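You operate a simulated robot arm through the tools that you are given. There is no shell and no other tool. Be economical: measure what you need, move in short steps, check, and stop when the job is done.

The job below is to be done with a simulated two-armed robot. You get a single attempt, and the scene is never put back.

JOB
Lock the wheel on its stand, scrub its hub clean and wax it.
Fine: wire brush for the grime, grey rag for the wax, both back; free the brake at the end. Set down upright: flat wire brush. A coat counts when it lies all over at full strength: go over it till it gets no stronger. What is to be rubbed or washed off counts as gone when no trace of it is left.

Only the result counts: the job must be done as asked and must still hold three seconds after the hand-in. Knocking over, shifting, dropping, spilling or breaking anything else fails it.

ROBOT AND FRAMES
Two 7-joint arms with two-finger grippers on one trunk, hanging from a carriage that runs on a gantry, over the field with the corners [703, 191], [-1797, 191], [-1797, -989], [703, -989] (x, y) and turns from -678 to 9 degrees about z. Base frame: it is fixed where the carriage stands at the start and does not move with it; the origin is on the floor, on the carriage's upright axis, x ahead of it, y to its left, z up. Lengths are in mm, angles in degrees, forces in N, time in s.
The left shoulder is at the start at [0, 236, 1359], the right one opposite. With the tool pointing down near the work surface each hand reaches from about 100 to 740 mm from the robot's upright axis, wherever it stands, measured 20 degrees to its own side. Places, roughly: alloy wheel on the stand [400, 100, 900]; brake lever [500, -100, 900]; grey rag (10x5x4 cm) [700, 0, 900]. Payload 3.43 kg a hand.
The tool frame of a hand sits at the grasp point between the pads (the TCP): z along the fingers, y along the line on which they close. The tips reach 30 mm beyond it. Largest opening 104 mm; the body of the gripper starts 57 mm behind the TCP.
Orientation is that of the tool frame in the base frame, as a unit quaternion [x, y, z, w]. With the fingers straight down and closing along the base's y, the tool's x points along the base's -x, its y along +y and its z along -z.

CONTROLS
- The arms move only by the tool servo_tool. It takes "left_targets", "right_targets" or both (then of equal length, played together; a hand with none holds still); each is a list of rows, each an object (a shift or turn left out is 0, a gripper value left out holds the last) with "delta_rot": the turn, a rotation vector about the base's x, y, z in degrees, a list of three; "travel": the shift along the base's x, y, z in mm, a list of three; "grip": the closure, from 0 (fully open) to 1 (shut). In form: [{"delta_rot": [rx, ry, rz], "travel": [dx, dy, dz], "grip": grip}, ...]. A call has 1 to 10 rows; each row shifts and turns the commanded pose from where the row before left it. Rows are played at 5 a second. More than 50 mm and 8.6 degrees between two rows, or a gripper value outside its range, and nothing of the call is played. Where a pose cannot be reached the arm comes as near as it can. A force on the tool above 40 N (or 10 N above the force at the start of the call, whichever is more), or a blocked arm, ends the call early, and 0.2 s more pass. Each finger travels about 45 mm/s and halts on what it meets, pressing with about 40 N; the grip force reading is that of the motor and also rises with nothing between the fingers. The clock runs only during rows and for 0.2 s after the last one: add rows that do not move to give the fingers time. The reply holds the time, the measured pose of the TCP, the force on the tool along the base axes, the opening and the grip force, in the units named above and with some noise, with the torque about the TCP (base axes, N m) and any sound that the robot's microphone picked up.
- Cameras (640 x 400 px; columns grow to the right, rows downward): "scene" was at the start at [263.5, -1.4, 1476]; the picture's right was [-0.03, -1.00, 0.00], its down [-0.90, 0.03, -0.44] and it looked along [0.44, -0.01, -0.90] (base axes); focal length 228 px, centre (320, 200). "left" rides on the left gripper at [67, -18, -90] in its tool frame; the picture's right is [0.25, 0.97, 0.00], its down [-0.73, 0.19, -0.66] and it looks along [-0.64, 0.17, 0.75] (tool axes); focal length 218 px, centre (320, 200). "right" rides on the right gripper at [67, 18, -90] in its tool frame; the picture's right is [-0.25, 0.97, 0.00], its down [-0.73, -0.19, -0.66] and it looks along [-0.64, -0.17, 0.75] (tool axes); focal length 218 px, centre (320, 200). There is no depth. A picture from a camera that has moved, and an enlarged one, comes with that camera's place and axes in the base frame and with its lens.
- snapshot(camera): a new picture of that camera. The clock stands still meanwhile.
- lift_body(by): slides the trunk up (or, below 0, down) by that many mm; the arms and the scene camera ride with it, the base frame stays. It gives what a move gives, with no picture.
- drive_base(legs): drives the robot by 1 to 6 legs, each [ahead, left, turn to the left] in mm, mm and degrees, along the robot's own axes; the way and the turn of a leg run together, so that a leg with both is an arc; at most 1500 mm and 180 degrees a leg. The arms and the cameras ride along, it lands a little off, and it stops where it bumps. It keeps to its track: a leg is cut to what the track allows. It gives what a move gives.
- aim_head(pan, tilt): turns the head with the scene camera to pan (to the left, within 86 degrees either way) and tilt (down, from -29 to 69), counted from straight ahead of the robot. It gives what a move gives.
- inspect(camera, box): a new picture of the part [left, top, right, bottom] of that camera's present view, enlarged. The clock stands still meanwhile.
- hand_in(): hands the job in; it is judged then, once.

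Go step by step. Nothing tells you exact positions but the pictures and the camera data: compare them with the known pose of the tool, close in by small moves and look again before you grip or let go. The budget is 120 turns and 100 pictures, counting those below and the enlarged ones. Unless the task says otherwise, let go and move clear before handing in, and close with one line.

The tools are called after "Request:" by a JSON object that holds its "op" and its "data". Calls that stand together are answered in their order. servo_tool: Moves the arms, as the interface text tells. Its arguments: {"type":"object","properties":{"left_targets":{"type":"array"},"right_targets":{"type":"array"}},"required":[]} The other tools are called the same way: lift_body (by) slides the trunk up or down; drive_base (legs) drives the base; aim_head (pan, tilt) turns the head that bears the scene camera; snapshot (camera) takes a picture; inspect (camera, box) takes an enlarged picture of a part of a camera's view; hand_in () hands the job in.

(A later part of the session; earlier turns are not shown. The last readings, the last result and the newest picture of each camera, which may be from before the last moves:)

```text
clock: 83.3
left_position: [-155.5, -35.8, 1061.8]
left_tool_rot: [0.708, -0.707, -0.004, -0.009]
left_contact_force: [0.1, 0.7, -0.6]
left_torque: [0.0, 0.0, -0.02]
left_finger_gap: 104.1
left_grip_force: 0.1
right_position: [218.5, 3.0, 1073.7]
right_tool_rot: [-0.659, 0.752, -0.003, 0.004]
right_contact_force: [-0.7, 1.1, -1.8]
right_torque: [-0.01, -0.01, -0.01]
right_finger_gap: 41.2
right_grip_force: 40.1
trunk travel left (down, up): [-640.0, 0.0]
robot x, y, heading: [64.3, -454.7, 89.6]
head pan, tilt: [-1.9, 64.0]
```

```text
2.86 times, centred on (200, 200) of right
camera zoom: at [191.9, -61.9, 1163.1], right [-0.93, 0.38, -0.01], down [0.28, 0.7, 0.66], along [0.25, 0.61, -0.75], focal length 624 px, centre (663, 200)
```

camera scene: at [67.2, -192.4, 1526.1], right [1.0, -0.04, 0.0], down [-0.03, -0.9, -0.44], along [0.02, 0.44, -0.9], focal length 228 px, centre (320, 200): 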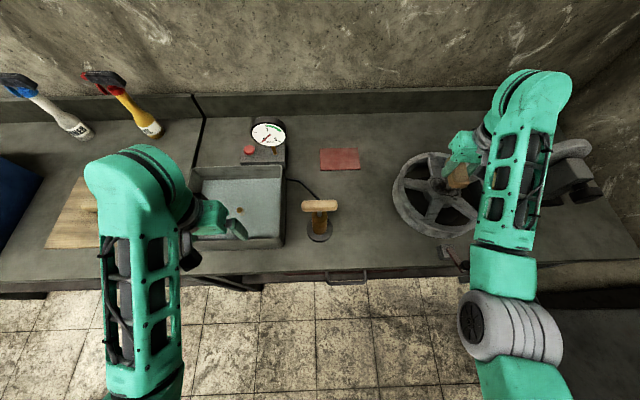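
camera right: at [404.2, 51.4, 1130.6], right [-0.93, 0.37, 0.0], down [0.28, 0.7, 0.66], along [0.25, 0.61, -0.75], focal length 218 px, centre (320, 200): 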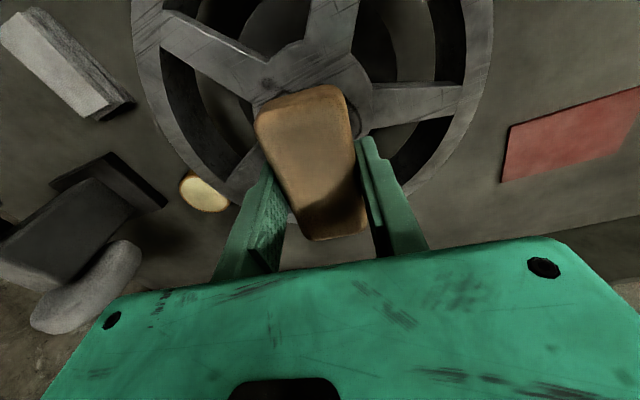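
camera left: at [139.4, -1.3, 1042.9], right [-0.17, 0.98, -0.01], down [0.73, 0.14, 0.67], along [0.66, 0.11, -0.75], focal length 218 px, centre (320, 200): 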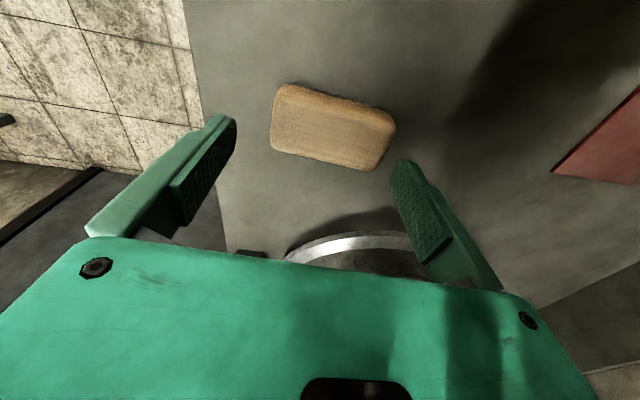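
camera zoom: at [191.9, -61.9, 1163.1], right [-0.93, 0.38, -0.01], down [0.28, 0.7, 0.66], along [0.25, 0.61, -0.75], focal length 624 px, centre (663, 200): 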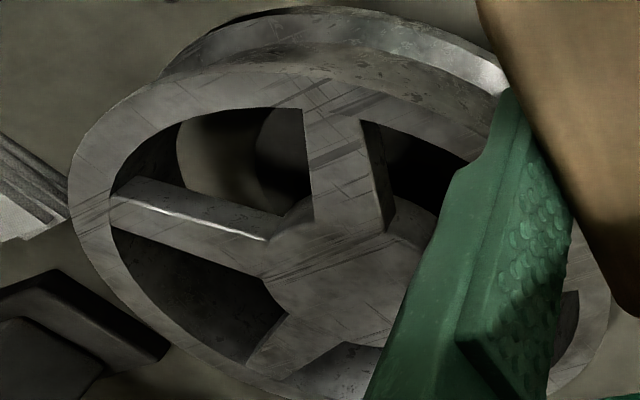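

I yaw the hand a little so the finger no longer hides the hub.

Request:
{"op": "servo_tool", "data": {"right_targets": [{"delta_rot": [0, 0, 8]}, {"delta_rot": [0, 0, 8]}, {}]}}

Request:
{"op": "inspect", "data": {"camera": "right", "box": [80, 120, 240, 260]}}

```text
clock: 84.1
left_position: [-156.0, -34.9, 1062.6]
left_tool_rot: [0.708, -0.707, -0.004, -0.009]
left_contact_force: [-0.3, 0.1, 0.8]
left_torque: [0.0, 0.01, 0.02]
left_finger_gap: 103.8
left_grip_force: 0.0
right_position: [216.6, 2.9, 1073.6]
right_tool_rot: [0.758, -0.652, 0.001, -0.005]
right_contact_force: [0.3, 0.2, -0.9]
right_torque: [0.02, 0.01, 0.04]
right_finger_gap: 41.2
right_grip_force: 40.1
trunk travel left (down, up): [-640.0, 0.0]
robot x, y, heading: [65.8, -459.5, 89.6]
head pan, tilt: [-1.9, 64.0]
```

```text
2.86 times, centred on (160, 190) of right
camera zoom: at [210.3, -65.7, 1162.6], right [-0.99, 0.1, -0.01], down [0.07, 0.75, 0.66], along [0.07, 0.66, -0.75], focal length 624 px, centre (777, 229)
```

zoom: 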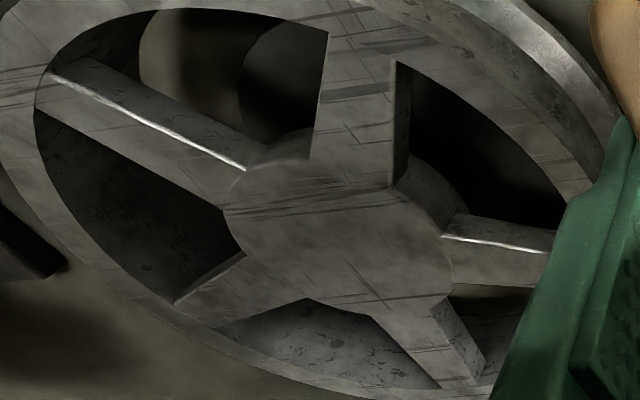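

The hub is clean with no trace left. I return the brush to its original spot: TCP to about [202,8], same yaw.

Request:
{"op": "servo_tool", "data": {"right_targets": [{"travel": [-8, 3, -30], "delta_rot": [0, 0, -7]}, {"travel": [-7, 2, -40], "delta_rot": [0, 0, -7]}, {"travel": [0, 0, -40]}, {"travel": [0, 0, -30]}, {"travel": [0, 0, -15]}, {"travel": [0, 0, -6]}, {"travel": [0, 0, -4]}, {}]}}

Request:
{"op": "snapshot", "data": {"camera": "right"}}

```text
clock: 85.9
left_position: [-154.6, -35.7, 1063.7]
left_tool_rot: [0.708, -0.706, -0.004, -0.01]
left_contact_force: [0.0, 0.3, 0.4]
left_torque: [-0.02, 0.0, 0.02]
left_finger_gap: 104.1
left_grip_force: 0.0
right_position: [201.4, 8.3, 908.5]
right_tool_rot: [-0.672, 0.74, -0.003, 0.004]
right_contact_force: [-0.7, -0.1, -1.1]
right_torque: [-0.01, -0.03, 0.02]
right_finger_gap: 41.0
right_grip_force: 40.0
trunk travel left (down, up): [-640.0, 0.0]
robot x, y, heading: [68.1, -455.6, 89.7]
head pan, tilt: [-1.9, 64.0]
```

```text
38 pictures are left
camera right: at [178.2, -56.7, 996.7], right [-0.94, 0.34, -0.01], down [0.25, 0.71, 0.66], along [0.23, 0.62, -0.75], focal length 218 px, centre (320, 200)
```

right: 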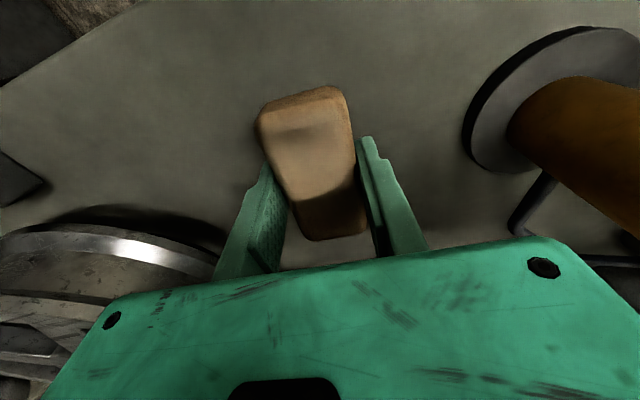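

I lower the last few millimetres until light contact, then release and rise.

Request:
{"op": "servo_tool", "data": {"right_targets": [{"travel": [0, 0, -2]}, {"travel": [0, 0, -2]}, {"travel": [0, 0, -1.5]}, {}]}}

```text
clock: 86.9
left_position: [-155.6, -37.0, 1062.3]
left_tool_rot: [0.707, -0.707, -0.005, -0.009]
left_contact_force: [0.1, -0.2, -1.2]
left_torque: [0.0, 0.0, -0.01]
left_finger_gap: 103.9
left_grip_force: 0.1
right_position: [199.6, 8.3, 902.5]
right_tool_rot: [-0.673, 0.74, -0.001, 0.004]
right_contact_force: [0.9, 0.2, 0.2]
right_torque: [0.07, -0.01, -0.01]
right_finger_gap: 41.1
right_grip_force: 39.6
trunk travel left (down, up): [-640.0, 0.0]
robot x, y, heading: [61.2, -453.4, 89.9]
head pan, tilt: [-1.9, 64.0]
```

Request:
{"op": "servo_tool", "data": {"right_targets": [{"travel": [1, 0, -0.7]}, {"grip": 0.5}, {"grip": 0.3}, {"grip": 0.2}, {"travel": [0, 0, 10]}, {"travel": [0, 0, 30]}, {"travel": [0, 0, 40]}, {"travel": [0, 0, 40]}, {"travel": [0, -20, 40]}]}}

Request:
{"op": "snapshot", "data": {"camera": "right"}}

```text
clock: 88.9
left_position: [-156.4, -36.0, 1063.0]
left_tool_rot: [0.707, -0.707, -0.004, -0.009]
left_contact_force: [0.5, -0.1, -0.4]
left_torque: [0.0, -0.03, -0.02]
left_finger_gap: 103.9
left_grip_force: 0.0
right_position: [203.8, -11.5, 1060.5]
right_tool_rot: [-0.673, 0.74, -0.004, 0.003]
right_contact_force: [-0.5, -0.4, -0.4]
right_torque: [0.01, 0.01, 0.02]
right_finger_gap: 83.2
right_grip_force: 0.0
trunk travel left (down, up): [-640.0, 0.0]
robot x, y, heading: [64.8, -456.8, 89.7]
head pan, tilt: [-1.9, 64.0]
```

```text
37 pictures are left
camera right: at [180.6, -76.4, 1150.0], right [-0.94, 0.34, -0.01], down [0.25, 0.71, 0.66], along [0.23, 0.61, -0.75], focal length 218 px, centre (320, 200)
```

right: 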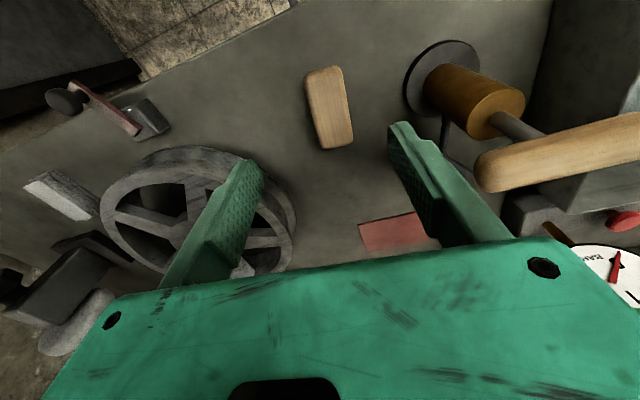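

The brush is back at about [200,10], upright. Next I drive right 266 mm and forward 50 mm for the rag.

Request:
{"op": "drive_base", "data": {"legs": [[0, -266, 0], [45, 0, 0]]}}

Request:
{"op": "snapshot", "data": {"camera": "right"}}

Request:
{"op": "snapshot", "data": {"camera": "scene"}}

```text
clock: 91.3
left_position: [100.3, 6.9, 1061.2]
left_tool_rot: [0.707, -0.707, -0.003, -0.007]
left_contact_force: [-2.5, -21.7, 0.9]
left_torque: [-0.84, -0.02, 1.18]
left_finger_gap: 104.0
left_grip_force: 0.1
right_position: [459.9, 32.5, 1060.9]
right_tool_rot: [-0.673, 0.74, -0.003, 0.003]
right_contact_force: [0.4, 0.3, -0.4]
right_torque: [0.03, -0.01, 0.03]
right_finger_gap: 83.2
right_grip_force: 0.1
trunk travel left (down, up): [-640.0, 0.0]
robot x, y, heading: [318.4, -412.6, 89.7]
head pan, tilt: [-1.9, 64.0]
```

```text
36 pictures are left
camera right: at [436.3, -33.2, 1150.7], right [-0.94, 0.34, -0.01], down [0.25, 0.71, 0.66], along [0.23, 0.62, -0.75], focal length 218 px, centre (320, 200)
```

right: 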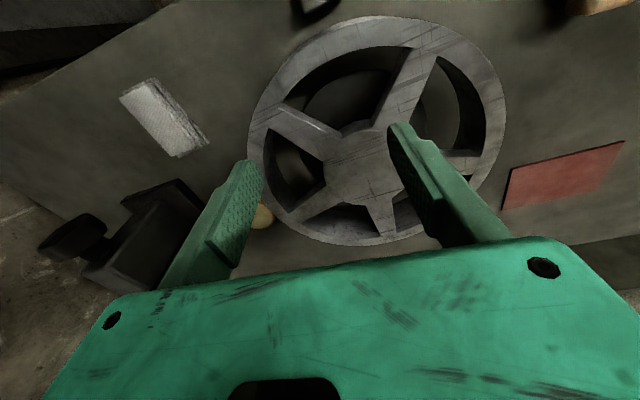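

```text
35 pictures are left
camera scene: at [323.3, -148.9, 1525.5], right [1.0, -0.04, 0.0], down [-0.03, -0.9, -0.44], along [0.02, 0.44, -0.9], focal length 228 px, centre (320, 200)
```

scene: 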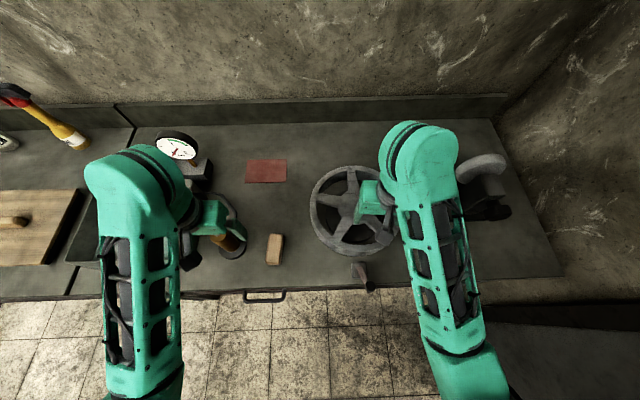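

The left hand is pressing against the standing tool; I back straight off at once.

Request:
{"op": "drive_base", "data": {"legs": [[-60, 0, 0]]}}

Request:
{"op": "inspect", "data": {"camera": "scene", "box": [140, 120, 340, 280]}}

Request:
{"op": "snapshot", "data": {"camera": "left"}}

```text
clock: 92.2
left_position: [99.7, -51.4, 1062.4]
left_tool_rot: [0.707, -0.707, -0.005, -0.009]
left_contact_force: [-0.5, -0.1, -0.2]
left_torque: [0.01, 0.0, 0.0]
left_finger_gap: 103.9
left_grip_force: 0.1
right_position: [459.0, -26.4, 1063.2]
right_tool_rot: [-0.673, 0.739, -0.002, 0.004]
right_contact_force: [-0.2, 0.4, 0.1]
right_torque: [-0.02, 0.0, -0.02]
right_finger_gap: 83.2
right_grip_force: 0.0
trunk travel left (down, up): [-640.0, 0.0]
robot x, y, heading: [319.5, -475.1, 90.1]
head pan, tilt: [-1.9, 64.0]
```

```text
2.50 times, centred on (240, 200) of scene
camera zoom: at [323.2, -207.8, 1526.1], right [1.0, -0.04, 0.0], down [-0.03, -0.9, -0.44], along [0.02, 0.44, -0.9], focal length 570 px, centre (520, 200)
```

zoom: 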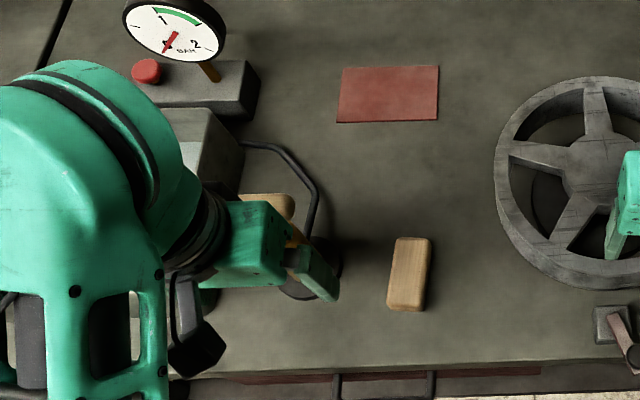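

```text
33 pictures are left
camera left: at [116.8, -120.9, 1149.9], right [-0.97, -0.26, -0.01], down [-0.2, 0.72, 0.67], along [-0.16, 0.65, -0.74], focal length 218 px, centre (320, 200)
```

left: 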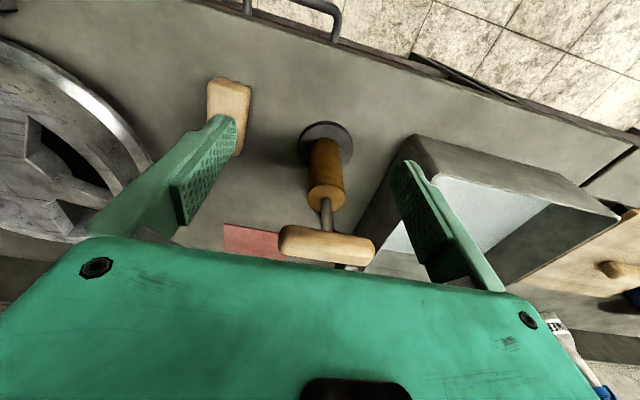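

The pump stands upright and unshifted (about [72,29]). From here I stay back from it and move only the right hand over the rag.

Request:
{"op": "servo_tool", "data": {"right_targets": [{"travel": [40, 5, -5]}, {"travel": [40, 5, -10]}, {"travel": [40, 5, -15]}, {"travel": [40, 5, -15]}, {"travel": [24, 0, -15], "delta_rot": [0, 0, 5]}, {}]}}

Request:
{"op": "snapshot", "data": {"camera": "right"}}

```text
clock: 93.6
left_position: [100.1, -51.8, 1062.2]
left_tool_rot: [0.708, -0.706, -0.003, -0.008]
left_contact_force: [-0.2, 0.4, 0.0]
left_torque: [0.0, 0.0, 0.01]
left_finger_gap: 103.9
left_grip_force: 0.0
right_position: [642.7, -8.4, 1004.3]
right_tool_rot: [-0.705, 0.71, -0.002, 0.004]
right_contact_force: [-0.9, -0.1, 0.0]
right_torque: [-0.01, 0.03, 0.03]
right_finger_gap: 83.1
right_grip_force: 0.0
trunk travel left (down, up): [-640.0, 0.0]
robot x, y, heading: [319.5, -473.6, 90.0]
head pan, tilt: [-1.9, 64.0]
```

```text
32 pictures are left
camera right: at [625.2, -75.3, 1094.4], right [-0.97, 0.26, -0.01], down [0.19, 0.73, 0.66], along [0.18, 0.64, -0.75], focal length 218 px, centre (320, 200)
```

right: 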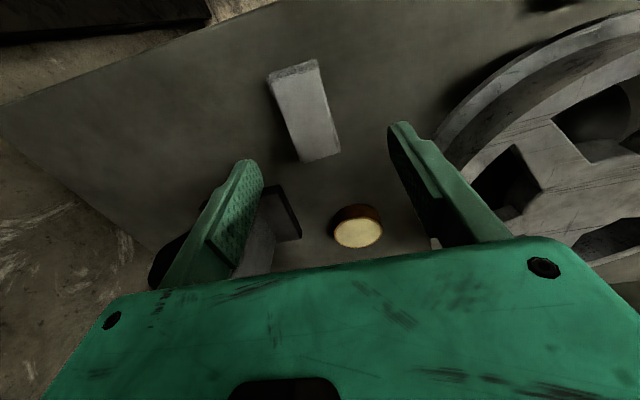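

The rag is centred at about [656,-3], aligned with the hand; the tin is at about [637,173]. I descend to grip the rag's upper half.

Request:
{"op": "servo_tool", "data": {"right_targets": [{"travel": [7, 3, -25]}, {"travel": [6, 3, -25]}, {"travel": [0, 0, -25]}, {"travel": [0, 0, -15]}, {"travel": [0, 0, -8]}, {}]}}

Request:
{"op": "snapshot", "data": {"camera": "right"}}

```text
clock: 95.0
left_position: [99.5, -50.6, 1061.3]
left_tool_rot: [0.708, -0.706, -0.005, -0.007]
left_contact_force: [0.2, 1.1, -0.2]
left_torque: [-0.02, -0.04, -0.04]
left_finger_gap: 104.0
left_grip_force: 0.0
right_position: [658.8, -0.3, 904.1]
right_tool_rot: [-0.705, 0.709, -0.002, 0.004]
right_contact_force: [-0.5, -0.1, -0.2]
right_torque: [0.02, 0.0, 0.01]
right_finger_gap: 83.0
right_grip_force: 0.0
trunk travel left (down, up): [-640.0, 0.0]
robot x, y, heading: [319.1, -471.0, 90.0]
head pan, tilt: [-1.9, 64.0]
```

```text
31 pictures are left
camera right: at [639.5, -67.7, 993.6], right [-0.97, 0.26, -0.01], down [0.19, 0.73, 0.66], along [0.18, 0.64, -0.75], focal length 218 px, centre (320, 200)
```

right: 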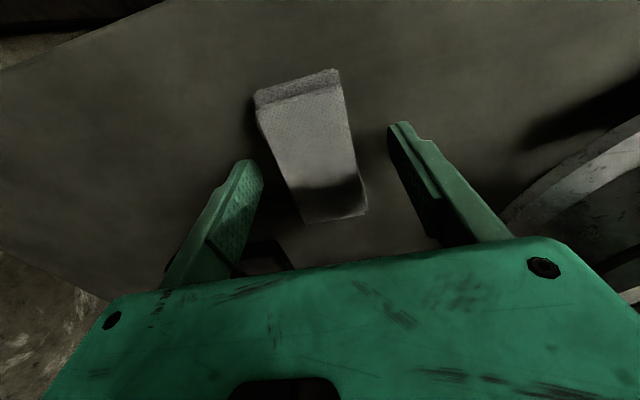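

Request:
{"op": "servo_tool", "data": {"right_targets": [{"travel": [-1, -2, -6], "grip": 0.4}, {"grip": 0.6}, {"grip": 0.85}, {}, {}]}}

Request:
{"op": "servo_tool", "data": {"right_targets": [{"travel": [0, 0, 10]}, {"travel": [0, 0, 25]}, {"travel": [0, 0, 35]}, {}]}}

Request:
{"op": "snapshot", "data": {"camera": "right"}}

```text
clock: 96.2
left_position: [100.4, -52.1, 1062.1]
left_tool_rot: [0.708, -0.706, -0.005, -0.008]
left_contact_force: [0.4, -0.8, -0.6]
left_torque: [0.03, 0.0, -0.01]
left_finger_gap: 103.9
left_grip_force: 0.1
right_position: [655.4, -3.2, 898.7]
right_tool_rot: [-0.705, 0.709, -0.002, 0.004]
right_contact_force: [-0.3, -0.4, 0.5]
right_torque: [0.02, 0.0, -0.01]
right_finger_gap: 46.7
right_grip_force: 40.3
trunk travel left (down, up): [-640.0, 0.0]
robot x, y, heading: [317.5, -471.2, 89.9]
head pan, tilt: [-1.9, 64.0]
```

```text
clock: 97.2
left_position: [100.5, -51.5, 1063.4]
left_tool_rot: [0.708, -0.706, -0.004, -0.009]
left_contact_force: [0.3, 0.3, -0.2]
left_torque: [0.04, 0.01, 0.01]
left_finger_gap: 104.0
left_grip_force: 0.1
right_position: [656.5, -1.9, 969.7]
right_tool_rot: [-0.704, 0.71, -0.001, 0.004]
right_contact_force: [0.7, 0.6, -0.4]
right_torque: [-0.02, -0.01, -0.01]
right_finger_gap: 46.7
right_grip_force: 39.9
trunk travel left (down, up): [-640.0, 0.0]
robot x, y, heading: [318.3, -469.8, 90.1]
head pan, tilt: [-1.9, 64.0]
```

```text
30 pictures are left
camera right: at [637.9, -68.4, 1058.6], right [-0.97, 0.26, -0.01], down [0.19, 0.73, 0.66], along [0.18, 0.64, -0.75], focal length 218 px, centre (320, 200)
```

right: 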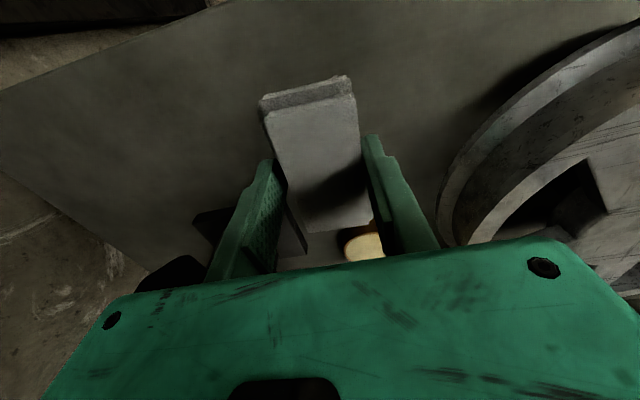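

The rag is held with about 10 mm proud of the fingertips. I take it over the wax tin (about [638,181], top z 883) and look.

Request:
{"op": "servo_tool", "data": {"right_targets": [{"travel": [0, 20, 15]}, {"travel": [-4, 40, 0]}, {"travel": [-4, 40, 0]}, {"travel": [-5, 40, 0]}, {"travel": [-5, 40, 0]}, {}]}}

Request:
{"op": "snapshot", "data": {"camera": "scene"}}

Request:
{"op": "snapshot", "data": {"camera": "right"}}

```text
clock: 98.6
left_position: [100.1, -50.8, 1062.2]
left_tool_rot: [0.708, -0.706, -0.005, -0.009]
left_contact_force: [0.3, -0.4, -0.3]
left_torque: [0.01, 0.0, -0.01]
left_finger_gap: 104.0
left_grip_force: 0.1
right_position: [634.9, 179.2, 986.0]
right_tool_rot: [-0.705, 0.709, -0.001, 0.003]
right_contact_force: [-0.4, 0.7, 0.7]
right_torque: [-0.03, 0.05, 0.01]
right_finger_gap: 46.7
right_grip_force: 40.4
trunk travel left (down, up): [-640.0, 0.0]
robot x, y, heading: [318.8, -470.3, 89.7]
head pan, tilt: [-1.9, 64.0]
```

```text
29 pictures are left
camera scene: at [323.2, -207.9, 1526.1], right [1.0, -0.04, 0.0], down [-0.03, -0.9, -0.44], along [0.02, 0.44, -0.9], focal length 228 px, centre (320, 200)
```

scene: 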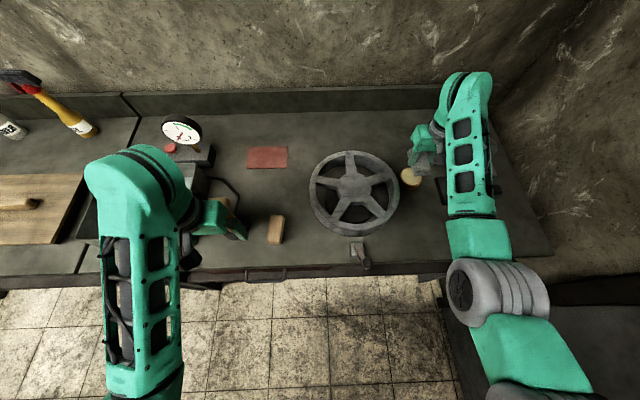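

```text
28 pictures are left
camera right: at [617.6, 112.7, 1074.3], right [-0.97, 0.26, -0.01], down [0.19, 0.73, 0.66], along [0.18, 0.64, -0.75], focal length 218 px, centre (320, 200)
```

right: 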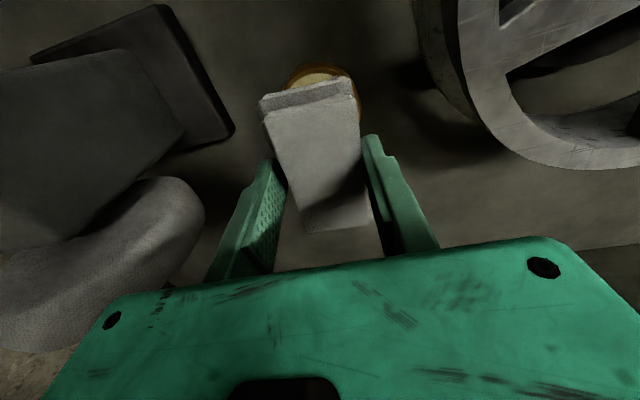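

Rag is over the tin. I lower it gently onto the wax.

Request:
{"op": "servo_tool", "data": {"right_targets": [{"travel": [1, -2, -25]}, {"travel": [0, 0, -20]}, {"travel": [0, 0, -8]}, {"travel": [0, 0, -4]}, {"travel": [0, 0, -3]}, {}]}}

```text
clock: 100.0
left_position: [101.0, -52.2, 1062.2]
left_tool_rot: [0.708, -0.706, -0.004, -0.008]
left_contact_force: [0.0, -0.1, 0.3]
left_torque: [0.0, 0.0, -0.02]
left_finger_gap: 103.8
left_grip_force: 0.1
right_position: [638.3, 177.2, 924.2]
right_tool_rot: [-0.705, 0.709, -0.002, 0.004]
right_contact_force: [0.7, -1.2, 2.4]
right_torque: [-0.01, 0.07, 0.03]
right_finger_gap: 46.6
right_grip_force: 40.3
trunk travel left (down, up): [-640.0, 0.0]
robot x, y, heading: [317.3, -468.6, 89.7]
head pan, tilt: [-1.9, 64.0]
```

Light contact at z 924. I press a touch more, hold, and lift off.

Request:
{"op": "servo_tool", "data": {"right_targets": [{"travel": [0, 0, -1]}, {"travel": [0, 0, -0.5]}, {}, {}, {}, {}, {"travel": [0, 0, 5]}, {"travel": [0, 0, 20]}, {"travel": [0, 0, 30]}, {"travel": [0, 0, 25]}]}}

Request:
{"op": "inspect", "data": {"camera": "right", "box": [220, 40, 420, 240]}}

```text
clock: 102.2
left_position: [99.5, -50.9, 1062.8]
left_tool_rot: [0.707, -0.707, -0.005, -0.008]
left_contact_force: [0.1, -0.5, -0.6]
left_torque: [0.01, -0.01, 0.02]
left_finger_gap: 104.2
left_grip_force: 0.0
right_position: [638.0, 173.6, 1001.2]
right_tool_rot: [-0.705, 0.709, -0.003, 0.003]
right_contact_force: [1.0, 0.1, -0.7]
right_torque: [0.01, 0.02, 0.01]
right_finger_gap: 46.8
right_grip_force: 40.2
trunk travel left (down, up): [-640.0, 0.0]
robot x, y, heading: [315.0, -473.4, 90.0]
head pan, tilt: [-1.9, 64.0]
```

```text
2.00 times, centred on (320, 140) of right
camera zoom: at [621.4, 106.2, 1090.7], right [-0.97, 0.26, -0.01], down [0.19, 0.73, 0.66], along [0.18, 0.64, -0.75], focal length 436 px, centre (320, 320)
```

zoom: 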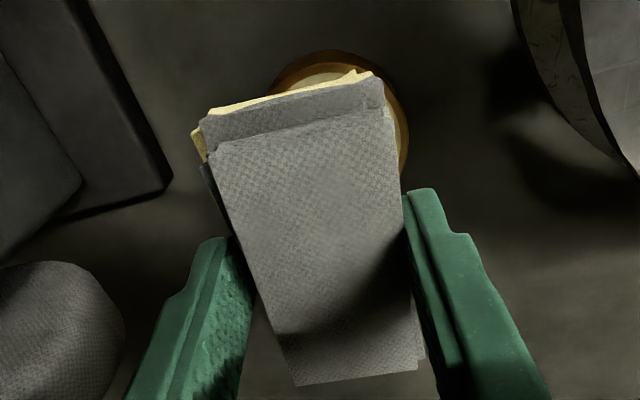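

The rag's underside now carries wax. I carry it over the hub and lower it.

Request:
{"op": "servo_tool", "data": {"right_targets": [{"travel": [0, 0, 25]}, {"travel": [-40, -12, 0]}, {"travel": [-40, -12, 0]}, {"travel": [-42, -12, 0]}, {"travel": [-42, -12, 0]}, {"travel": [-42, -13, 0]}, {"travel": [0, 0, -18]}, {"travel": [0, 0, -10]}, {"travel": [0, 0, -3]}, {}]}}

```text
clock: 104.4
left_position: [100.9, -51.0, 1061.6]
left_tool_rot: [0.707, -0.707, -0.004, -0.008]
left_contact_force: [-0.1, 0.0, 0.0]
left_torque: [0.03, 0.01, 0.0]
left_finger_gap: 103.9
left_grip_force: 0.0
right_position: [432.0, 114.7, 996.3]
right_tool_rot: [-0.705, 0.71, -0.002, 0.004]
right_contact_force: [-0.1, 0.8, -0.4]
right_torque: [-0.02, 0.0, -0.02]
right_finger_gap: 46.7
right_grip_force: 39.8
trunk travel left (down, up): [-640.0, 0.0]
robot x, y, heading: [320.0, -468.7, 89.9]
head pan, tilt: [-1.9, 64.0]
```

Request:
{"op": "servo_tool", "data": {"right_targets": [{"travel": [0, 0, -2]}, {"travel": [0, 0, -2]}, {"travel": [0, 0, -1]}, {}]}}

```text
clock: 105.4
left_position: [99.1, -50.1, 1063.2]
left_tool_rot: [0.708, -0.706, -0.004, -0.008]
left_contact_force: [0.0, 0.5, 0.7]
left_torque: [0.01, -0.01, -0.02]
left_finger_gap: 104.1
left_grip_force: 0.1
right_position: [434.1, 114.5, 991.9]
right_tool_rot: [-0.705, 0.709, -0.002, 0.004]
right_contact_force: [0.1, -0.1, -0.8]
right_torque: [0.03, 0.02, 0.0]
right_finger_gap: 46.8
right_grip_force: 39.8
trunk travel left (down, up): [-640.0, 0.0]
robot x, y, heading: [317.6, -466.8, 89.8]
head pan, tilt: [-1.9, 64.0]
```

Request:
{"op": "servo_tool", "data": {"right_targets": [{"travel": [0, 0, -1]}, {"travel": [0, 0, -1]}, {"travel": [0, 0, -0.5]}, {}]}}

```text
clock: 106.4
left_position: [99.7, -51.2, 1062.2]
left_tool_rot: [0.708, -0.706, -0.004, -0.009]
left_contact_force: [0.6, 0.4, -0.5]
left_torque: [0.02, 0.03, 0.01]
left_finger_gap: 104.2
left_grip_force: 0.1
right_position: [433.1, 115.5, 989.3]
right_tool_rot: [-0.705, 0.709, 0.0, 0.005]
right_contact_force: [0.5, -2.8, 10.6]
right_torque: [-0.14, 0.04, -0.01]
right_finger_gap: 46.8
right_grip_force: 40.4
trunk travel left (down, up): [-640.0, 0.0]
robot x, y, heading: [317.9, -471.8, 90.0]
head pan, tilt: [-1.9, 64.0]
```

Contact at 10 N. I rub the wax over the whole hub.

Request:
{"op": "servo_tool", "data": {"right_targets": [{"travel": [-18, 0, -0.3]}, {"travel": [-16, 10, 0]}, {"travel": [0, -22, 0]}, {"travel": [16, 0, 0]}, {"travel": [0, 22, 0]}, {"travel": [17, 0, 0]}, {"travel": [0, -22, 0]}, {"travel": [17, 0, 0]}, {"travel": [0, 22, 0]}, {"travel": [17, 0, 0]}]}}

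Request:
{"op": "servo_tool", "data": {"right_targets": [{"travel": [0, -22, 0]}, {"travel": [-17, 0, 0]}, {"travel": [0, 22, 0]}, {"travel": [-17, 0, 0]}, {"travel": [0, -22, 0]}, {"travel": [-17, 0, 0]}, {"travel": [0, 22, 0]}, {"travel": [-17, 0, 0]}, {"travel": [0, -22, 0]}, {"travel": [17, 11, 0]}]}}

```text
clock: 108.6
left_position: [98.6, -50.7, 1062.5]
left_tool_rot: [0.708, -0.706, -0.005, -0.009]
left_contact_force: [0.7, -0.6, 0.4]
left_torque: [-0.01, 0.01, -0.01]
left_finger_gap: 104.1
left_grip_force: 0.1
right_position: [464.2, 127.4, 990.0]
right_tool_rot: [-0.704, 0.71, 0.002, 0.004]
right_contact_force: [-9.5, -0.7, 28.5]
right_torque: [-0.31, 1.05, -0.1]
right_finger_gap: 46.9
right_grip_force: 40.2
trunk travel left (down, up): [-640.0, 0.0]
robot x, y, heading: [317.9, -471.9, 90.0]
head pan, tilt: [-1.9, 64.0]
```

```text
clock: 110.8
left_position: [98.7, -50.3, 1062.7]
left_tool_rot: [0.708, -0.706, -0.005, -0.008]
left_contact_force: [-0.9, 0.4, 1.2]
left_torque: [0.04, 0.0, 0.01]
left_finger_gap: 104.0
left_grip_force: 0.0
right_position: [413.2, 116.0, 989.7]
right_tool_rot: [-0.705, 0.709, 0.001, 0.004]
right_contact_force: [-8.4, -3.0, 26.7]
right_torque: [-0.13, -0.14, -0.07]
right_finger_gap: 46.6
right_grip_force: 39.9
trunk travel left (down, up): [-640.0, 0.0]
robot x, y, heading: [319.2, -471.8, 89.7]
head pan, tilt: [-1.9, 64.0]
```

Now I repeat the pattern, extended toward the edges, then lift off to the right to look.

Request:
{"op": "servo_tool", "data": {"right_targets": [{"travel": [-15, 18, 0.5]}, {"travel": [0, -18, 0]}, {"travel": [0, -18, 0]}, {"travel": [18, 0, 0]}, {"travel": [0, 36, 0]}, {"travel": [18, 0, 0]}, {"travel": [0, -36, 0]}, {"travel": [18, 0, 0]}, {"travel": [0, 36, 0]}, {"travel": [15, -18, 0]}]}}

Request:
{"op": "servo_tool", "data": {"right_targets": [{"travel": [0, 0, 25]}, {"travel": [40, 5, 15]}, {"travel": [45, 10, 0]}, {"travel": [45, 10, 0]}, {"travel": [40, 10, 0]}, {}]}}

Request:
{"op": "inspect", "data": {"camera": "scene", "box": [300, 140, 420, 240]}}

```text
clock: 113.0
left_position: [99.5, -50.4, 1061.7]
left_tool_rot: [0.708, -0.706, -0.005, -0.009]
left_contact_force: [0.5, -0.3, -0.4]
left_torque: [0.02, -0.06, -0.01]
left_finger_gap: 104.0
left_grip_force: 0.0
right_position: [469.9, 115.9, 989.4]
right_tool_rot: [-0.705, 0.709, -0.002, 0.005]
right_contact_force: [-1.6, 2.7, 11.9]
right_torque: [0.4, 0.4, -0.02]
right_finger_gap: 46.7
right_grip_force: 40.3
trunk travel left (down, up): [-640.0, 0.0]
robot x, y, heading: [312.1, -469.4, 90.0]
head pan, tilt: [-1.9, 64.0]
```

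```text
clock: 114.4
left_position: [100.0, -51.8, 1062.9]
left_tool_rot: [0.707, -0.707, -0.003, -0.008]
left_contact_force: [0.2, -0.2, -0.1]
left_torque: [-0.02, -0.03, -0.02]
left_finger_gap: 104.2
left_grip_force: 0.1
right_position: [639.9, 146.6, 1029.8]
right_tool_rot: [-0.704, 0.71, -0.004, 0.003]
right_contact_force: [0.1, -0.5, -1.0]
right_torque: [0.02, 0.01, -0.01]
right_finger_gap: 46.8
right_grip_force: 40.2
trunk travel left (down, up): [-640.0, 0.0]
robot x, y, heading: [318.7, -471.1, 89.9]
head pan, tilt: [-1.9, 64.0]
```

```text
4.00 times, centred on (360, 190) of scene
camera zoom: at [323.2, -207.9, 1526.0], right [1.0, -0.04, 0.0], down [-0.03, -0.9, -0.44], along [0.02, 0.44, -0.9], focal length 912 px, centre (160, 240)
```

zoom: 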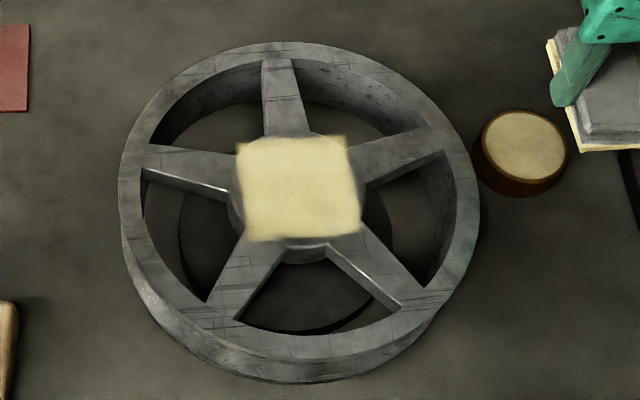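

The wax lies as a pale patch over most of the hub. I zoom in to check evenness and edges.

Request:
{"op": "inspect", "data": {"camera": "scene", "box": [350, 168, 398, 206]}}

```text
10.53 times, centred on (374, 187) of scene
camera zoom: at [323.2, -207.9, 1526.0], right [1.0, -0.04, 0.0], down [-0.03, -0.9, -0.44], along [0.02, 0.44, -0.9], focal length 2401 px, centre (-248, 337)
```

zoom: 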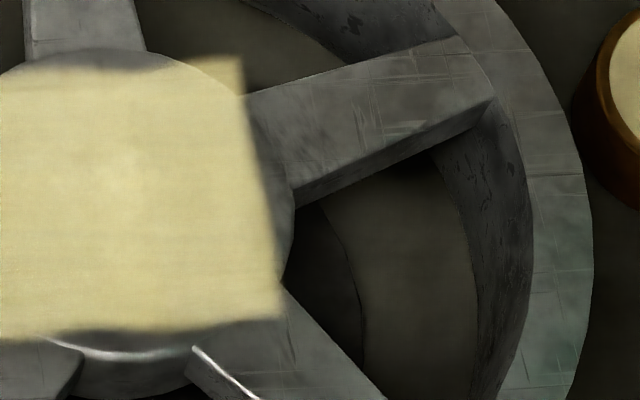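

The coat fills a square area about [395–482, 69–155]. I go over it again, centred on [438,112], to be sure of full strength, especially at the edges.

Request:
{"op": "servo_tool", "data": {"right_targets": [{"travel": [-45, -10, 0]}, {"travel": [-45, -10, 0]}, {"travel": [-45, -10, 0]}, {"travel": [-45, -5, 0]}, {"travel": [-22, 0, -20]}, {"travel": [0, 0, -12]}, {"travel": [0, 0, -6]}, {"travel": [0, 0, -2.5]}, {}]}}

```text
clock: 116.4
left_position: [100.3, -50.5, 1062.9]
left_tool_rot: [0.708, -0.707, -0.005, -0.009]
left_contact_force: [-0.6, -0.9, 0.0]
left_torque: [-0.04, -0.03, -0.02]
left_finger_gap: 104.1
left_grip_force: 0.0
right_position: [434.3, 115.3, 989.5]
right_tool_rot: [-0.704, 0.71, 0.001, 0.004]
right_contact_force: [-2.7, -6.8, 16.3]
right_torque: [-0.36, 0.12, -0.05]
right_finger_gap: 46.8
right_grip_force: 39.2
trunk travel left (down, up): [-640.0, 0.0]
robot x, y, heading: [315.0, -471.3, 89.8]
head pan, tilt: [-1.9, 64.0]
```

Request:
{"op": "servo_tool", "data": {"right_targets": [{"travel": [-15, 15, 0]}, {"travel": [-15, 15, 0]}, {"travel": [0, -30, 0]}, {"travel": [0, -30, 0]}, {"travel": [22, 0, 0]}, {"travel": [0, 30, 0]}, {"travel": [0, 30, 0]}, {"travel": [22, 0, 0]}, {"travel": [0, -30, 0]}, {"travel": [0, -30, 0]}]}}

Request:
{"op": "servo_tool", "data": {"right_targets": [{"travel": [18, 0, 0]}, {"travel": [0, 30, 0]}, {"travel": [0, 30, 0]}, {"travel": [-20, 0, 0]}, {"travel": [-20, 0, 0]}, {"travel": [-22, 0, 0]}, {"travel": [0, -30, 0]}, {"travel": [0, -30, 0]}, {"travel": [30, 0, 0]}, {"travel": [30, 0, 0]}]}}

Request:
{"op": "servo_tool", "data": {"right_targets": [{"travel": [0, 10, 25]}, {"travel": [40, 10, 15]}, {"travel": [45, 10, 0]}, {"travel": [45, 10, 0]}, {"travel": [40, 10, 0]}, {}]}}

Request:
{"op": "inspect", "data": {"camera": "scene", "box": [330, 160, 394, 210]}}

```text
clock: 118.6
left_position: [100.0, -50.8, 1062.4]
left_tool_rot: [0.707, -0.707, -0.005, -0.009]
left_contact_force: [0.3, -0.3, 0.2]
left_torque: [0.01, 0.01, -0.01]
left_finger_gap: 103.9
left_grip_force: 0.1
right_position: [450.7, 87.2, 989.6]
right_tool_rot: [-0.704, 0.71, -0.001, 0.005]
right_contact_force: [0.0, 3.2, 14.1]
right_torque: [0.44, 0.32, -0.08]
right_finger_gap: 47.0
right_grip_force: 39.7
trunk travel left (down, up): [-640.0, 0.0]
robot x, y, heading: [319.8, -467.9, 89.8]
head pan, tilt: [-1.9, 64.0]
```

```text
clock: 120.8
left_position: [99.0, -50.9, 1061.8]
left_tool_rot: [0.708, -0.706, -0.005, -0.009]
left_contact_force: [-0.6, -0.2, -0.1]
left_torque: [0.03, 0.03, 0.0]
left_finger_gap: 104.1
left_grip_force: 0.0
right_position: [467.0, 85.8, 990.0]
right_tool_rot: [-0.704, 0.71, 0.0, 0.003]
right_contact_force: [-4.4, -1.1, 18.2]
right_torque: [0.47, 0.66, 0.17]
right_finger_gap: 46.8
right_grip_force: 39.7
trunk travel left (down, up): [-640.0, 0.0]
robot x, y, heading: [318.1, -468.6, 89.7]
head pan, tilt: [-1.9, 64.0]
```

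```text
clock: 122.2
left_position: [99.3, -51.0, 1062.2]
left_tool_rot: [0.707, -0.707, -0.004, -0.009]
left_contact_force: [-0.5, -0.5, -0.1]
left_torque: [-0.01, 0.01, -0.01]
left_finger_gap: 104.1
left_grip_force: 0.1
right_position: [636.4, 132.6, 1027.0]
right_tool_rot: [-0.705, 0.71, -0.002, 0.003]
right_contact_force: [0.4, 0.0, -0.1]
right_torque: [0.01, 0.03, -0.03]
right_finger_gap: 47.0
right_grip_force: 39.9
trunk travel left (down, up): [-640.0, 0.0]
robot x, y, heading: [319.7, -471.8, 90.1]
head pan, tilt: [-1.9, 64.0]
```

```text
8.00 times, centred on (362, 185) of scene
camera zoom: at [323.2, -207.9, 1526.0], right [1.0, -0.04, 0.0], down [-0.03, -0.9, -0.44], along [0.02, 0.44, -0.9], focal length 1825 px, centre (-16, 320)
```

zoom: 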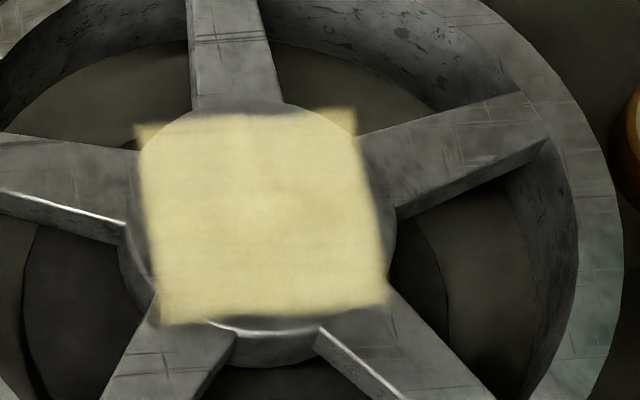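

The coat is now a full square with corners; the outer corners look slightly paler, so I make one more pass round the edges.

Request:
{"op": "servo_tool", "data": {"right_targets": [{"travel": [-45, -10, 0]}, {"travel": [-45, -10, 0]}, {"travel": [-45, 0, 0]}, {"travel": [-45, 0, 0]}, {"travel": [-22, 0, -17]}, {"travel": [0, 0, -12]}, {"travel": [0, 0, -6]}, {"travel": [0, 0, -2]}, {}]}}

Request:
{"op": "servo_tool", "data": {"right_targets": [{"travel": [-20, 15, -0.5]}, {"travel": [-20, 20, 0]}, {"travel": [0, -35, 0]}, {"travel": [0, -35, 0]}, {"travel": [25, 0, 0]}, {"travel": [25, 0, 0]}, {"travel": [25, 0, 0]}, {"travel": [0, 35, 0]}, {"travel": [0, 35, 0]}, {"travel": [-25, 0, 0]}]}}

Request:
{"op": "servo_tool", "data": {"right_targets": [{"travel": [-25, 0, 0]}, {"travel": [-25, 0, 0]}, {"travel": [0, -35, 0]}, {"travel": [0, -35, 0]}, {"travel": [22, 10, 0]}, {"travel": [0, 30, 0]}, {"travel": [22, 20, 0]}, {"travel": [0, -35, 0]}, {"travel": [0, -25, 0]}, {"travel": [25, 0, 0]}]}}

Request:
{"op": "servo_tool", "data": {"right_targets": [{"travel": [0, 10, 25]}, {"travel": [40, 0, 15]}, {"travel": [45, 0, 0]}, {"travel": [45, 0, 0]}, {"travel": [40, -10, 0]}, {}]}}

Request:
{"op": "inspect", "data": {"camera": "scene", "box": [330, 160, 394, 210]}}

```text
clock: 124.2
left_position: [100.1, -51.0, 1062.4]
left_tool_rot: [0.708, -0.706, -0.004, -0.008]
left_contact_force: [0.3, -0.5, -0.1]
left_torque: [0.01, 0.01, -0.02]
left_finger_gap: 104.3
left_grip_force: 0.0
right_position: [435.5, 113.0, 992.7]
right_tool_rot: [-0.704, 0.71, -0.002, 0.004]
right_contact_force: [0.9, 0.5, -0.7]
right_torque: [-0.05, -0.02, 0.01]
right_finger_gap: 46.6
right_grip_force: 40.4
trunk travel left (down, up): [-640.0, 0.0]
robot x, y, heading: [317.7, -471.5, 89.8]
head pan, tilt: [-1.9, 64.0]
```

```text
clock: 126.4
left_position: [99.6, -51.5, 1062.4]
left_tool_rot: [0.708, -0.707, -0.004, -0.01]
left_contact_force: [-0.3, -0.2, 0.0]
left_torque: [0.01, 0.0, -0.02]
left_finger_gap: 104.0
left_grip_force: 0.0
right_position: [442.4, 150.0, 989.5]
right_tool_rot: [-0.705, 0.709, -0.002, 0.005]
right_contact_force: [0.4, 0.3, -1.1]
right_torque: [0.01, 0.01, -0.01]
right_finger_gap: 47.0
right_grip_force: 40.2
trunk travel left (down, up): [-640.0, 0.0]
robot x, y, heading: [315.8, -463.0, 89.8]
head pan, tilt: [-1.9, 64.0]
```

```text
clock: 128.6
left_position: [99.6, -50.4, 1062.6]
left_tool_rot: [0.708, -0.706, -0.005, -0.007]
left_contact_force: [0.6, 0.5, 0.0]
left_torque: [0.02, -0.02, -0.03]
left_finger_gap: 104.0
left_grip_force: 0.1
right_position: [461.3, 78.3, 990.4]
right_tool_rot: [-0.705, 0.71, -0.001, 0.004]
right_contact_force: [0.0, -0.1, -0.7]
right_torque: [-0.03, -0.04, 0.03]
right_finger_gap: 46.6
right_grip_force: 39.5
trunk travel left (down, up): [-640.0, 0.0]
robot x, y, heading: [316.8, -466.7, 89.9]
head pan, tilt: [-1.9, 64.0]
```

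```text
clock: 130.0
left_position: [99.6, -52.2, 1062.0]
left_tool_rot: [0.708, -0.706, -0.004, -0.009]
left_contact_force: [-1.1, 1.1, -0.7]
left_torque: [0.0, -0.01, 0.01]
left_finger_gap: 104.0
left_grip_force: 0.1
right_position: [633.4, 80.5, 1031.0]
right_tool_rot: [-0.705, 0.71, -0.002, 0.005]
right_contact_force: [-0.7, 0.2, -0.9]
right_torque: [-0.01, 0.0, -0.03]
right_finger_gap: 47.1
right_grip_force: 40.4
trunk travel left (down, up): [-640.0, 0.0]
robot x, y, heading: [318.8, -469.7, 90.3]
head pan, tilt: [-1.9, 64.0]
```

```text
8.00 times, centred on (362, 185) of scene
camera zoom: at [323.2, -207.9, 1526.0], right [1.0, -0.04, 0.0], down [-0.03, -0.9, -0.44], along [0.02, 0.44, -0.9], focal length 1825 px, centre (-16, 320)
```

zoom: 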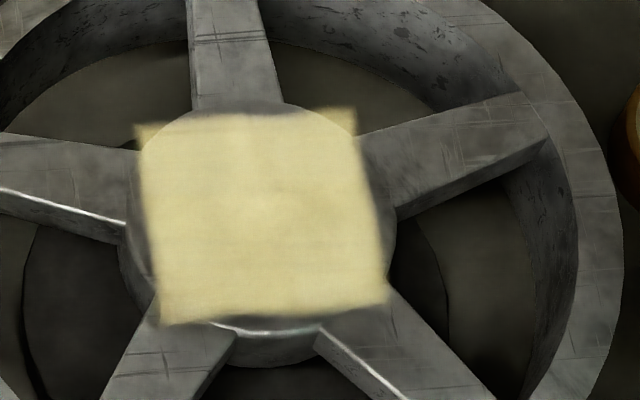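

That pass had little pressure, so I re-dip the rag once and make a proper pass with firm contact.

Request:
{"op": "servo_tool", "data": {"right_targets": [{"travel": [3, 40, 0]}, {"travel": [0, 40, -10]}, {"travel": [0, 17, -20]}, {"travel": [0, 0, -30]}, {"travel": [0, 0, -30]}, {"travel": [0, 0, -10]}, {"travel": [0, 0, -5]}, {}]}}

```text
clock: 131.8
left_position: [100.1, -50.8, 1062.4]
left_tool_rot: [0.708, -0.706, -0.005, -0.008]
left_contact_force: [-1.2, -0.6, -0.5]
left_torque: [0.02, -0.05, -0.01]
left_finger_gap: 104.3
left_grip_force: 0.0
right_position: [636.1, 175.5, 925.6]
right_tool_rot: [-0.704, 0.71, -0.002, 0.003]
right_contact_force: [0.5, -0.8, 0.2]
right_torque: [0.04, 0.02, 0.04]
right_finger_gap: 46.6
right_grip_force: 39.9
trunk travel left (down, up): [-640.0, 0.0]
robot x, y, heading: [319.7, -471.6, 90.0]
head pan, tilt: [-1.9, 64.0]
```

Request:
{"op": "servo_tool", "data": {"right_targets": [{"travel": [0, 0, -1.5]}, {"travel": [0, 0, -1]}, {}, {}, {"travel": [0, 0, 5]}, {"travel": [0, 0, 25]}, {"travel": [0, 0, 35]}, {"travel": [0, 0, 35]}]}}

Request:
{"op": "servo_tool", "data": {"right_targets": [{"travel": [-45, -12, 0]}, {"travel": [-45, -12, 0]}, {"travel": [-45, -12, 0]}, {"travel": [-45, -12, 0]}, {"travel": [-20, -15, -8]}, {"travel": [0, 0, -20]}, {}]}}

```text
clock: 133.6
left_position: [100.4, -51.9, 1062.0]
left_tool_rot: [0.708, -0.707, -0.005, -0.008]
left_contact_force: [-1.1, -0.5, -0.5]
left_torque: [-0.02, 0.01, -0.01]
left_finger_gap: 103.9
left_grip_force: 0.1
right_position: [636.0, 176.6, 1021.7]
right_tool_rot: [-0.705, 0.71, -0.002, 0.003]
right_contact_force: [0.0, 0.5, -1.0]
right_torque: [0.01, 0.01, -0.01]
right_finger_gap: 46.9
right_grip_force: 39.9
trunk travel left (down, up): [-640.0, 0.0]
robot x, y, heading: [316.8, -468.7, 89.9]
head pan, tilt: [-1.9, 64.0]
```

```text
clock: 135.2
left_position: [99.3, -51.1, 1062.5]
left_tool_rot: [0.707, -0.707, -0.004, -0.008]
left_contact_force: [-0.4, 0.7, 0.0]
left_torque: [0.0, 0.0, 0.01]
left_finger_gap: 103.8
left_grip_force: 0.1
right_position: [437.2, 113.7, 994.2]
right_tool_rot: [-0.704, 0.71, -0.001, 0.004]
right_contact_force: [0.2, 0.0, -0.6]
right_torque: [0.01, -0.04, 0.02]
right_finger_gap: 46.9
right_grip_force: 40.0
trunk travel left (down, up): [-640.0, 0.0]
robot x, y, heading: [321.0, -472.2, 89.8]
head pan, tilt: [-1.9, 64.0]
```

Request:
{"op": "servo_tool", "data": {"right_targets": [{"travel": [0, 0, -3]}, {"travel": [0, 0, -1]}, {"travel": [0, 0, -1]}, {}]}}

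```text
clock: 136.2
left_position: [98.7, -51.6, 1062.5]
left_tool_rot: [0.708, -0.706, -0.003, -0.007]
left_contact_force: [0.0, -1.0, -0.1]
left_torque: [-0.03, -0.03, 0.0]
left_finger_gap: 104.0
left_grip_force: 0.1
right_position: [437.8, 113.7, 990.6]
right_tool_rot: [-0.705, 0.71, -0.002, 0.004]
right_contact_force: [-0.3, 0.1, 0.0]
right_torque: [0.0, 0.03, 0.03]
right_finger_gap: 46.6
right_grip_force: 39.6
trunk travel left (down, up): [-640.0, 0.0]
robot x, y, heading: [319.4, -468.9, 89.6]
head pan, tilt: [-1.9, 64.0]
```

Request:
{"op": "servo_tool", "data": {"right_targets": [{"travel": [0, 0, -1]}, {"travel": [0, 0, -1]}, {}, {"travel": [-19, 14, 0]}, {"travel": [-19, 14, 0]}, {"travel": [0, -28, 0]}, {"travel": [0, -28, 0]}, {"travel": [20, 0, 0]}, {"travel": [0, 28, 0]}, {"travel": [0, 28, 0]}]}}

Request:
{"op": "servo_tool", "data": {"right_targets": [{"travel": [20, 0, 0]}, {"travel": [0, -28, 0]}, {"travel": [0, -28, 0]}, {"travel": [20, 0, 0]}, {"travel": [0, 28, 0]}, {"travel": [0, 28, 0]}, {"travel": [16, 0, 0]}, {"travel": [0, -28, 0]}, {"travel": [0, -28, 0]}, {"travel": [-20, 0, 0]}]}}

Request:
{"op": "servo_tool", "data": {"right_targets": [{"travel": [-25, 0, 0]}, {"travel": [-25, 0, 0]}, {"travel": [-8, 28, 0]}, {"travel": [0, 28, 0]}, {"travel": [25, 0, 0]}, {"travel": [25, 0, 0]}, {"travel": [25, 0, 0]}, {"travel": [0, -28, 0]}, {"travel": [0, -20, 0]}, {}]}}

Request:
{"op": "servo_tool", "data": {"right_targets": [{"travel": [0, 0, 25]}, {"travel": [40, -10, 15]}, {"travel": [45, -10, 0]}, {"travel": [45, -10, 0]}, {"travel": [40, -10, 0]}, {}]}}

Request:
{"op": "inspect", "data": {"camera": "scene", "box": [330, 160, 394, 210]}}

```text
clock: 138.4
left_position: [100.4, -52.7, 1061.6]
left_tool_rot: [0.708, -0.706, -0.006, -0.008]
left_contact_force: [0.2, -0.6, -0.2]
left_torque: [-0.03, -0.03, 0.03]
left_finger_gap: 104.3
left_grip_force: 0.0
right_position: [420.7, 140.9, 990.6]
right_tool_rot: [-0.704, 0.71, -0.002, 0.004]
right_contact_force: [0.9, 0.5, 0.6]
right_torque: [-0.04, 0.01, 0.02]
right_finger_gap: 46.5
right_grip_force: 39.9
trunk travel left (down, up): [-640.0, 0.0]
robot x, y, heading: [318.1, -464.8, 89.9]
head pan, tilt: [-1.9, 64.0]
```

```text
clock: 140.6
left_position: [101.0, -49.4, 1062.4]
left_tool_rot: [0.708, -0.706, -0.004, -0.009]
left_contact_force: [0.4, -0.2, 0.0]
left_torque: [0.02, 0.0, -0.02]
left_finger_gap: 104.0
left_grip_force: 0.1
right_position: [456.5, 89.1, 989.6]
right_tool_rot: [-0.704, 0.71, 0.0, 0.006]
right_contact_force: [4.3, -1.0, 17.2]
right_torque: [0.41, 0.21, -0.15]
right_finger_gap: 46.8
right_grip_force: 40.2
trunk travel left (down, up): [-640.0, 0.0]
robot x, y, heading: [320.4, -470.4, 89.7]
head pan, tilt: [-1.9, 64.0]
```

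```text
clock: 142.8
left_position: [99.7, -50.6, 1062.9]
left_tool_rot: [0.707, -0.707, -0.005, -0.01]
left_contact_force: [-0.1, 0.9, 0.0]
left_torque: [0.03, 0.0, -0.04]
left_finger_gap: 104.2
left_grip_force: 0.1
right_position: [471.5, 95.4, 990.1]
right_tool_rot: [-0.704, 0.71, -0.002, 0.006]
right_contact_force: [2.7, 5.7, 20.8]
right_torque: [0.44, 0.38, -0.17]
right_finger_gap: 46.6
right_grip_force: 39.7
trunk travel left (down, up): [-640.0, 0.0]
robot x, y, heading: [317.7, -469.5, 89.9]
head pan, tilt: [-1.9, 64.0]
```

```text
clock: 144.2
left_position: [99.6, -50.8, 1062.3]
left_tool_rot: [0.708, -0.706, -0.004, -0.009]
left_contact_force: [-0.6, 0.6, -0.1]
left_torque: [0.03, 0.01, 0.0]
left_finger_gap: 104.1
left_grip_force: 0.0
right_position: [645.2, 54.8, 1028.8]
right_tool_rot: [-0.705, 0.709, -0.003, 0.003]
right_contact_force: [0.0, -1.2, -0.2]
right_torque: [-0.01, -0.02, -0.04]
right_finger_gap: 46.8
right_grip_force: 39.6
trunk travel left (down, up): [-640.0, 0.0]
robot x, y, heading: [318.0, -467.5, 90.2]
head pan, tilt: [-1.9, 64.0]
```

```text
8.00 times, centred on (362, 185) of scene
camera zoom: at [323.2, -207.9, 1526.0], right [1.0, -0.04, 0.0], down [-0.03, -0.9, -0.44], along [0.02, 0.44, -0.9], focal length 1825 px, centre (-16, 320)
```

zoom: 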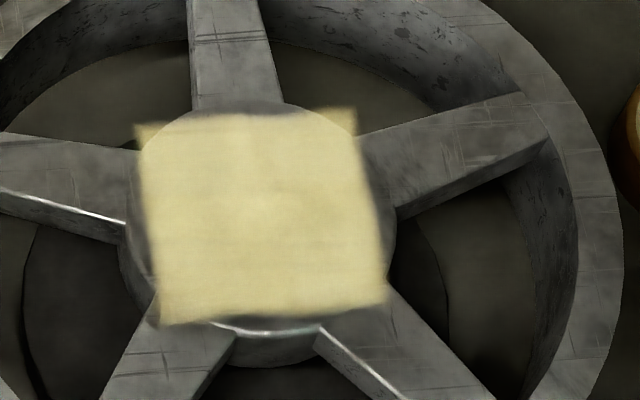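

No stronger and even all over: the coat is complete. I return the rag to its place at [656,-3].

Request:
{"op": "servo_tool", "data": {"right_targets": [{"travel": [5, -30, 0]}, {"travel": [5, -28, -20]}, {"travel": [0, 0, -40]}, {"travel": [0, 0, -35]}, {"travel": [0, 0, -20]}, {"travel": [0, 0, -8]}, {}]}}

```text
clock: 145.8
left_position: [99.4, -50.8, 1062.5]
left_tool_rot: [0.707, -0.707, -0.005, -0.009]
left_contact_force: [-0.1, 0.3, -0.3]
left_torque: [0.01, 0.02, 0.0]
left_finger_gap: 103.9
left_grip_force: 0.1
right_position: [651.9, -1.4, 904.3]
right_tool_rot: [-0.705, 0.71, -0.002, 0.004]
right_contact_force: [0.3, 0.0, -0.1]
right_torque: [0.0, 0.01, -0.01]
right_finger_gap: 46.9
right_grip_force: 39.3
trunk travel left (down, up): [-640.0, 0.0]
robot x, y, heading: [321.3, -471.0, 89.8]
head pan, tilt: [-1.9, 64.0]
```

Request:
{"op": "servo_tool", "data": {"right_targets": [{"travel": [2, -1, -2]}, {"travel": [1, -1, -2]}, {"travel": [0, 0, -1]}, {}]}}

```text
clock: 146.8
left_position: [99.8, -51.5, 1063.2]
left_tool_rot: [0.708, -0.707, -0.004, -0.008]
left_contact_force: [0.0, 1.5, -0.6]
left_torque: [0.02, 0.0, -0.02]
left_finger_gap: 104.0
left_grip_force: 0.0
right_position: [653.8, -5.4, 899.8]
right_tool_rot: [-0.705, 0.71, -0.001, 0.003]
right_contact_force: [0.5, 0.9, 0.0]
right_torque: [0.0, 0.02, 0.03]
right_finger_gap: 46.8
right_grip_force: 41.2
trunk travel left (down, up): [-640.0, 0.0]
robot x, y, heading: [316.2, -466.9, 89.8]
head pan, tilt: [-1.9, 64.0]
```

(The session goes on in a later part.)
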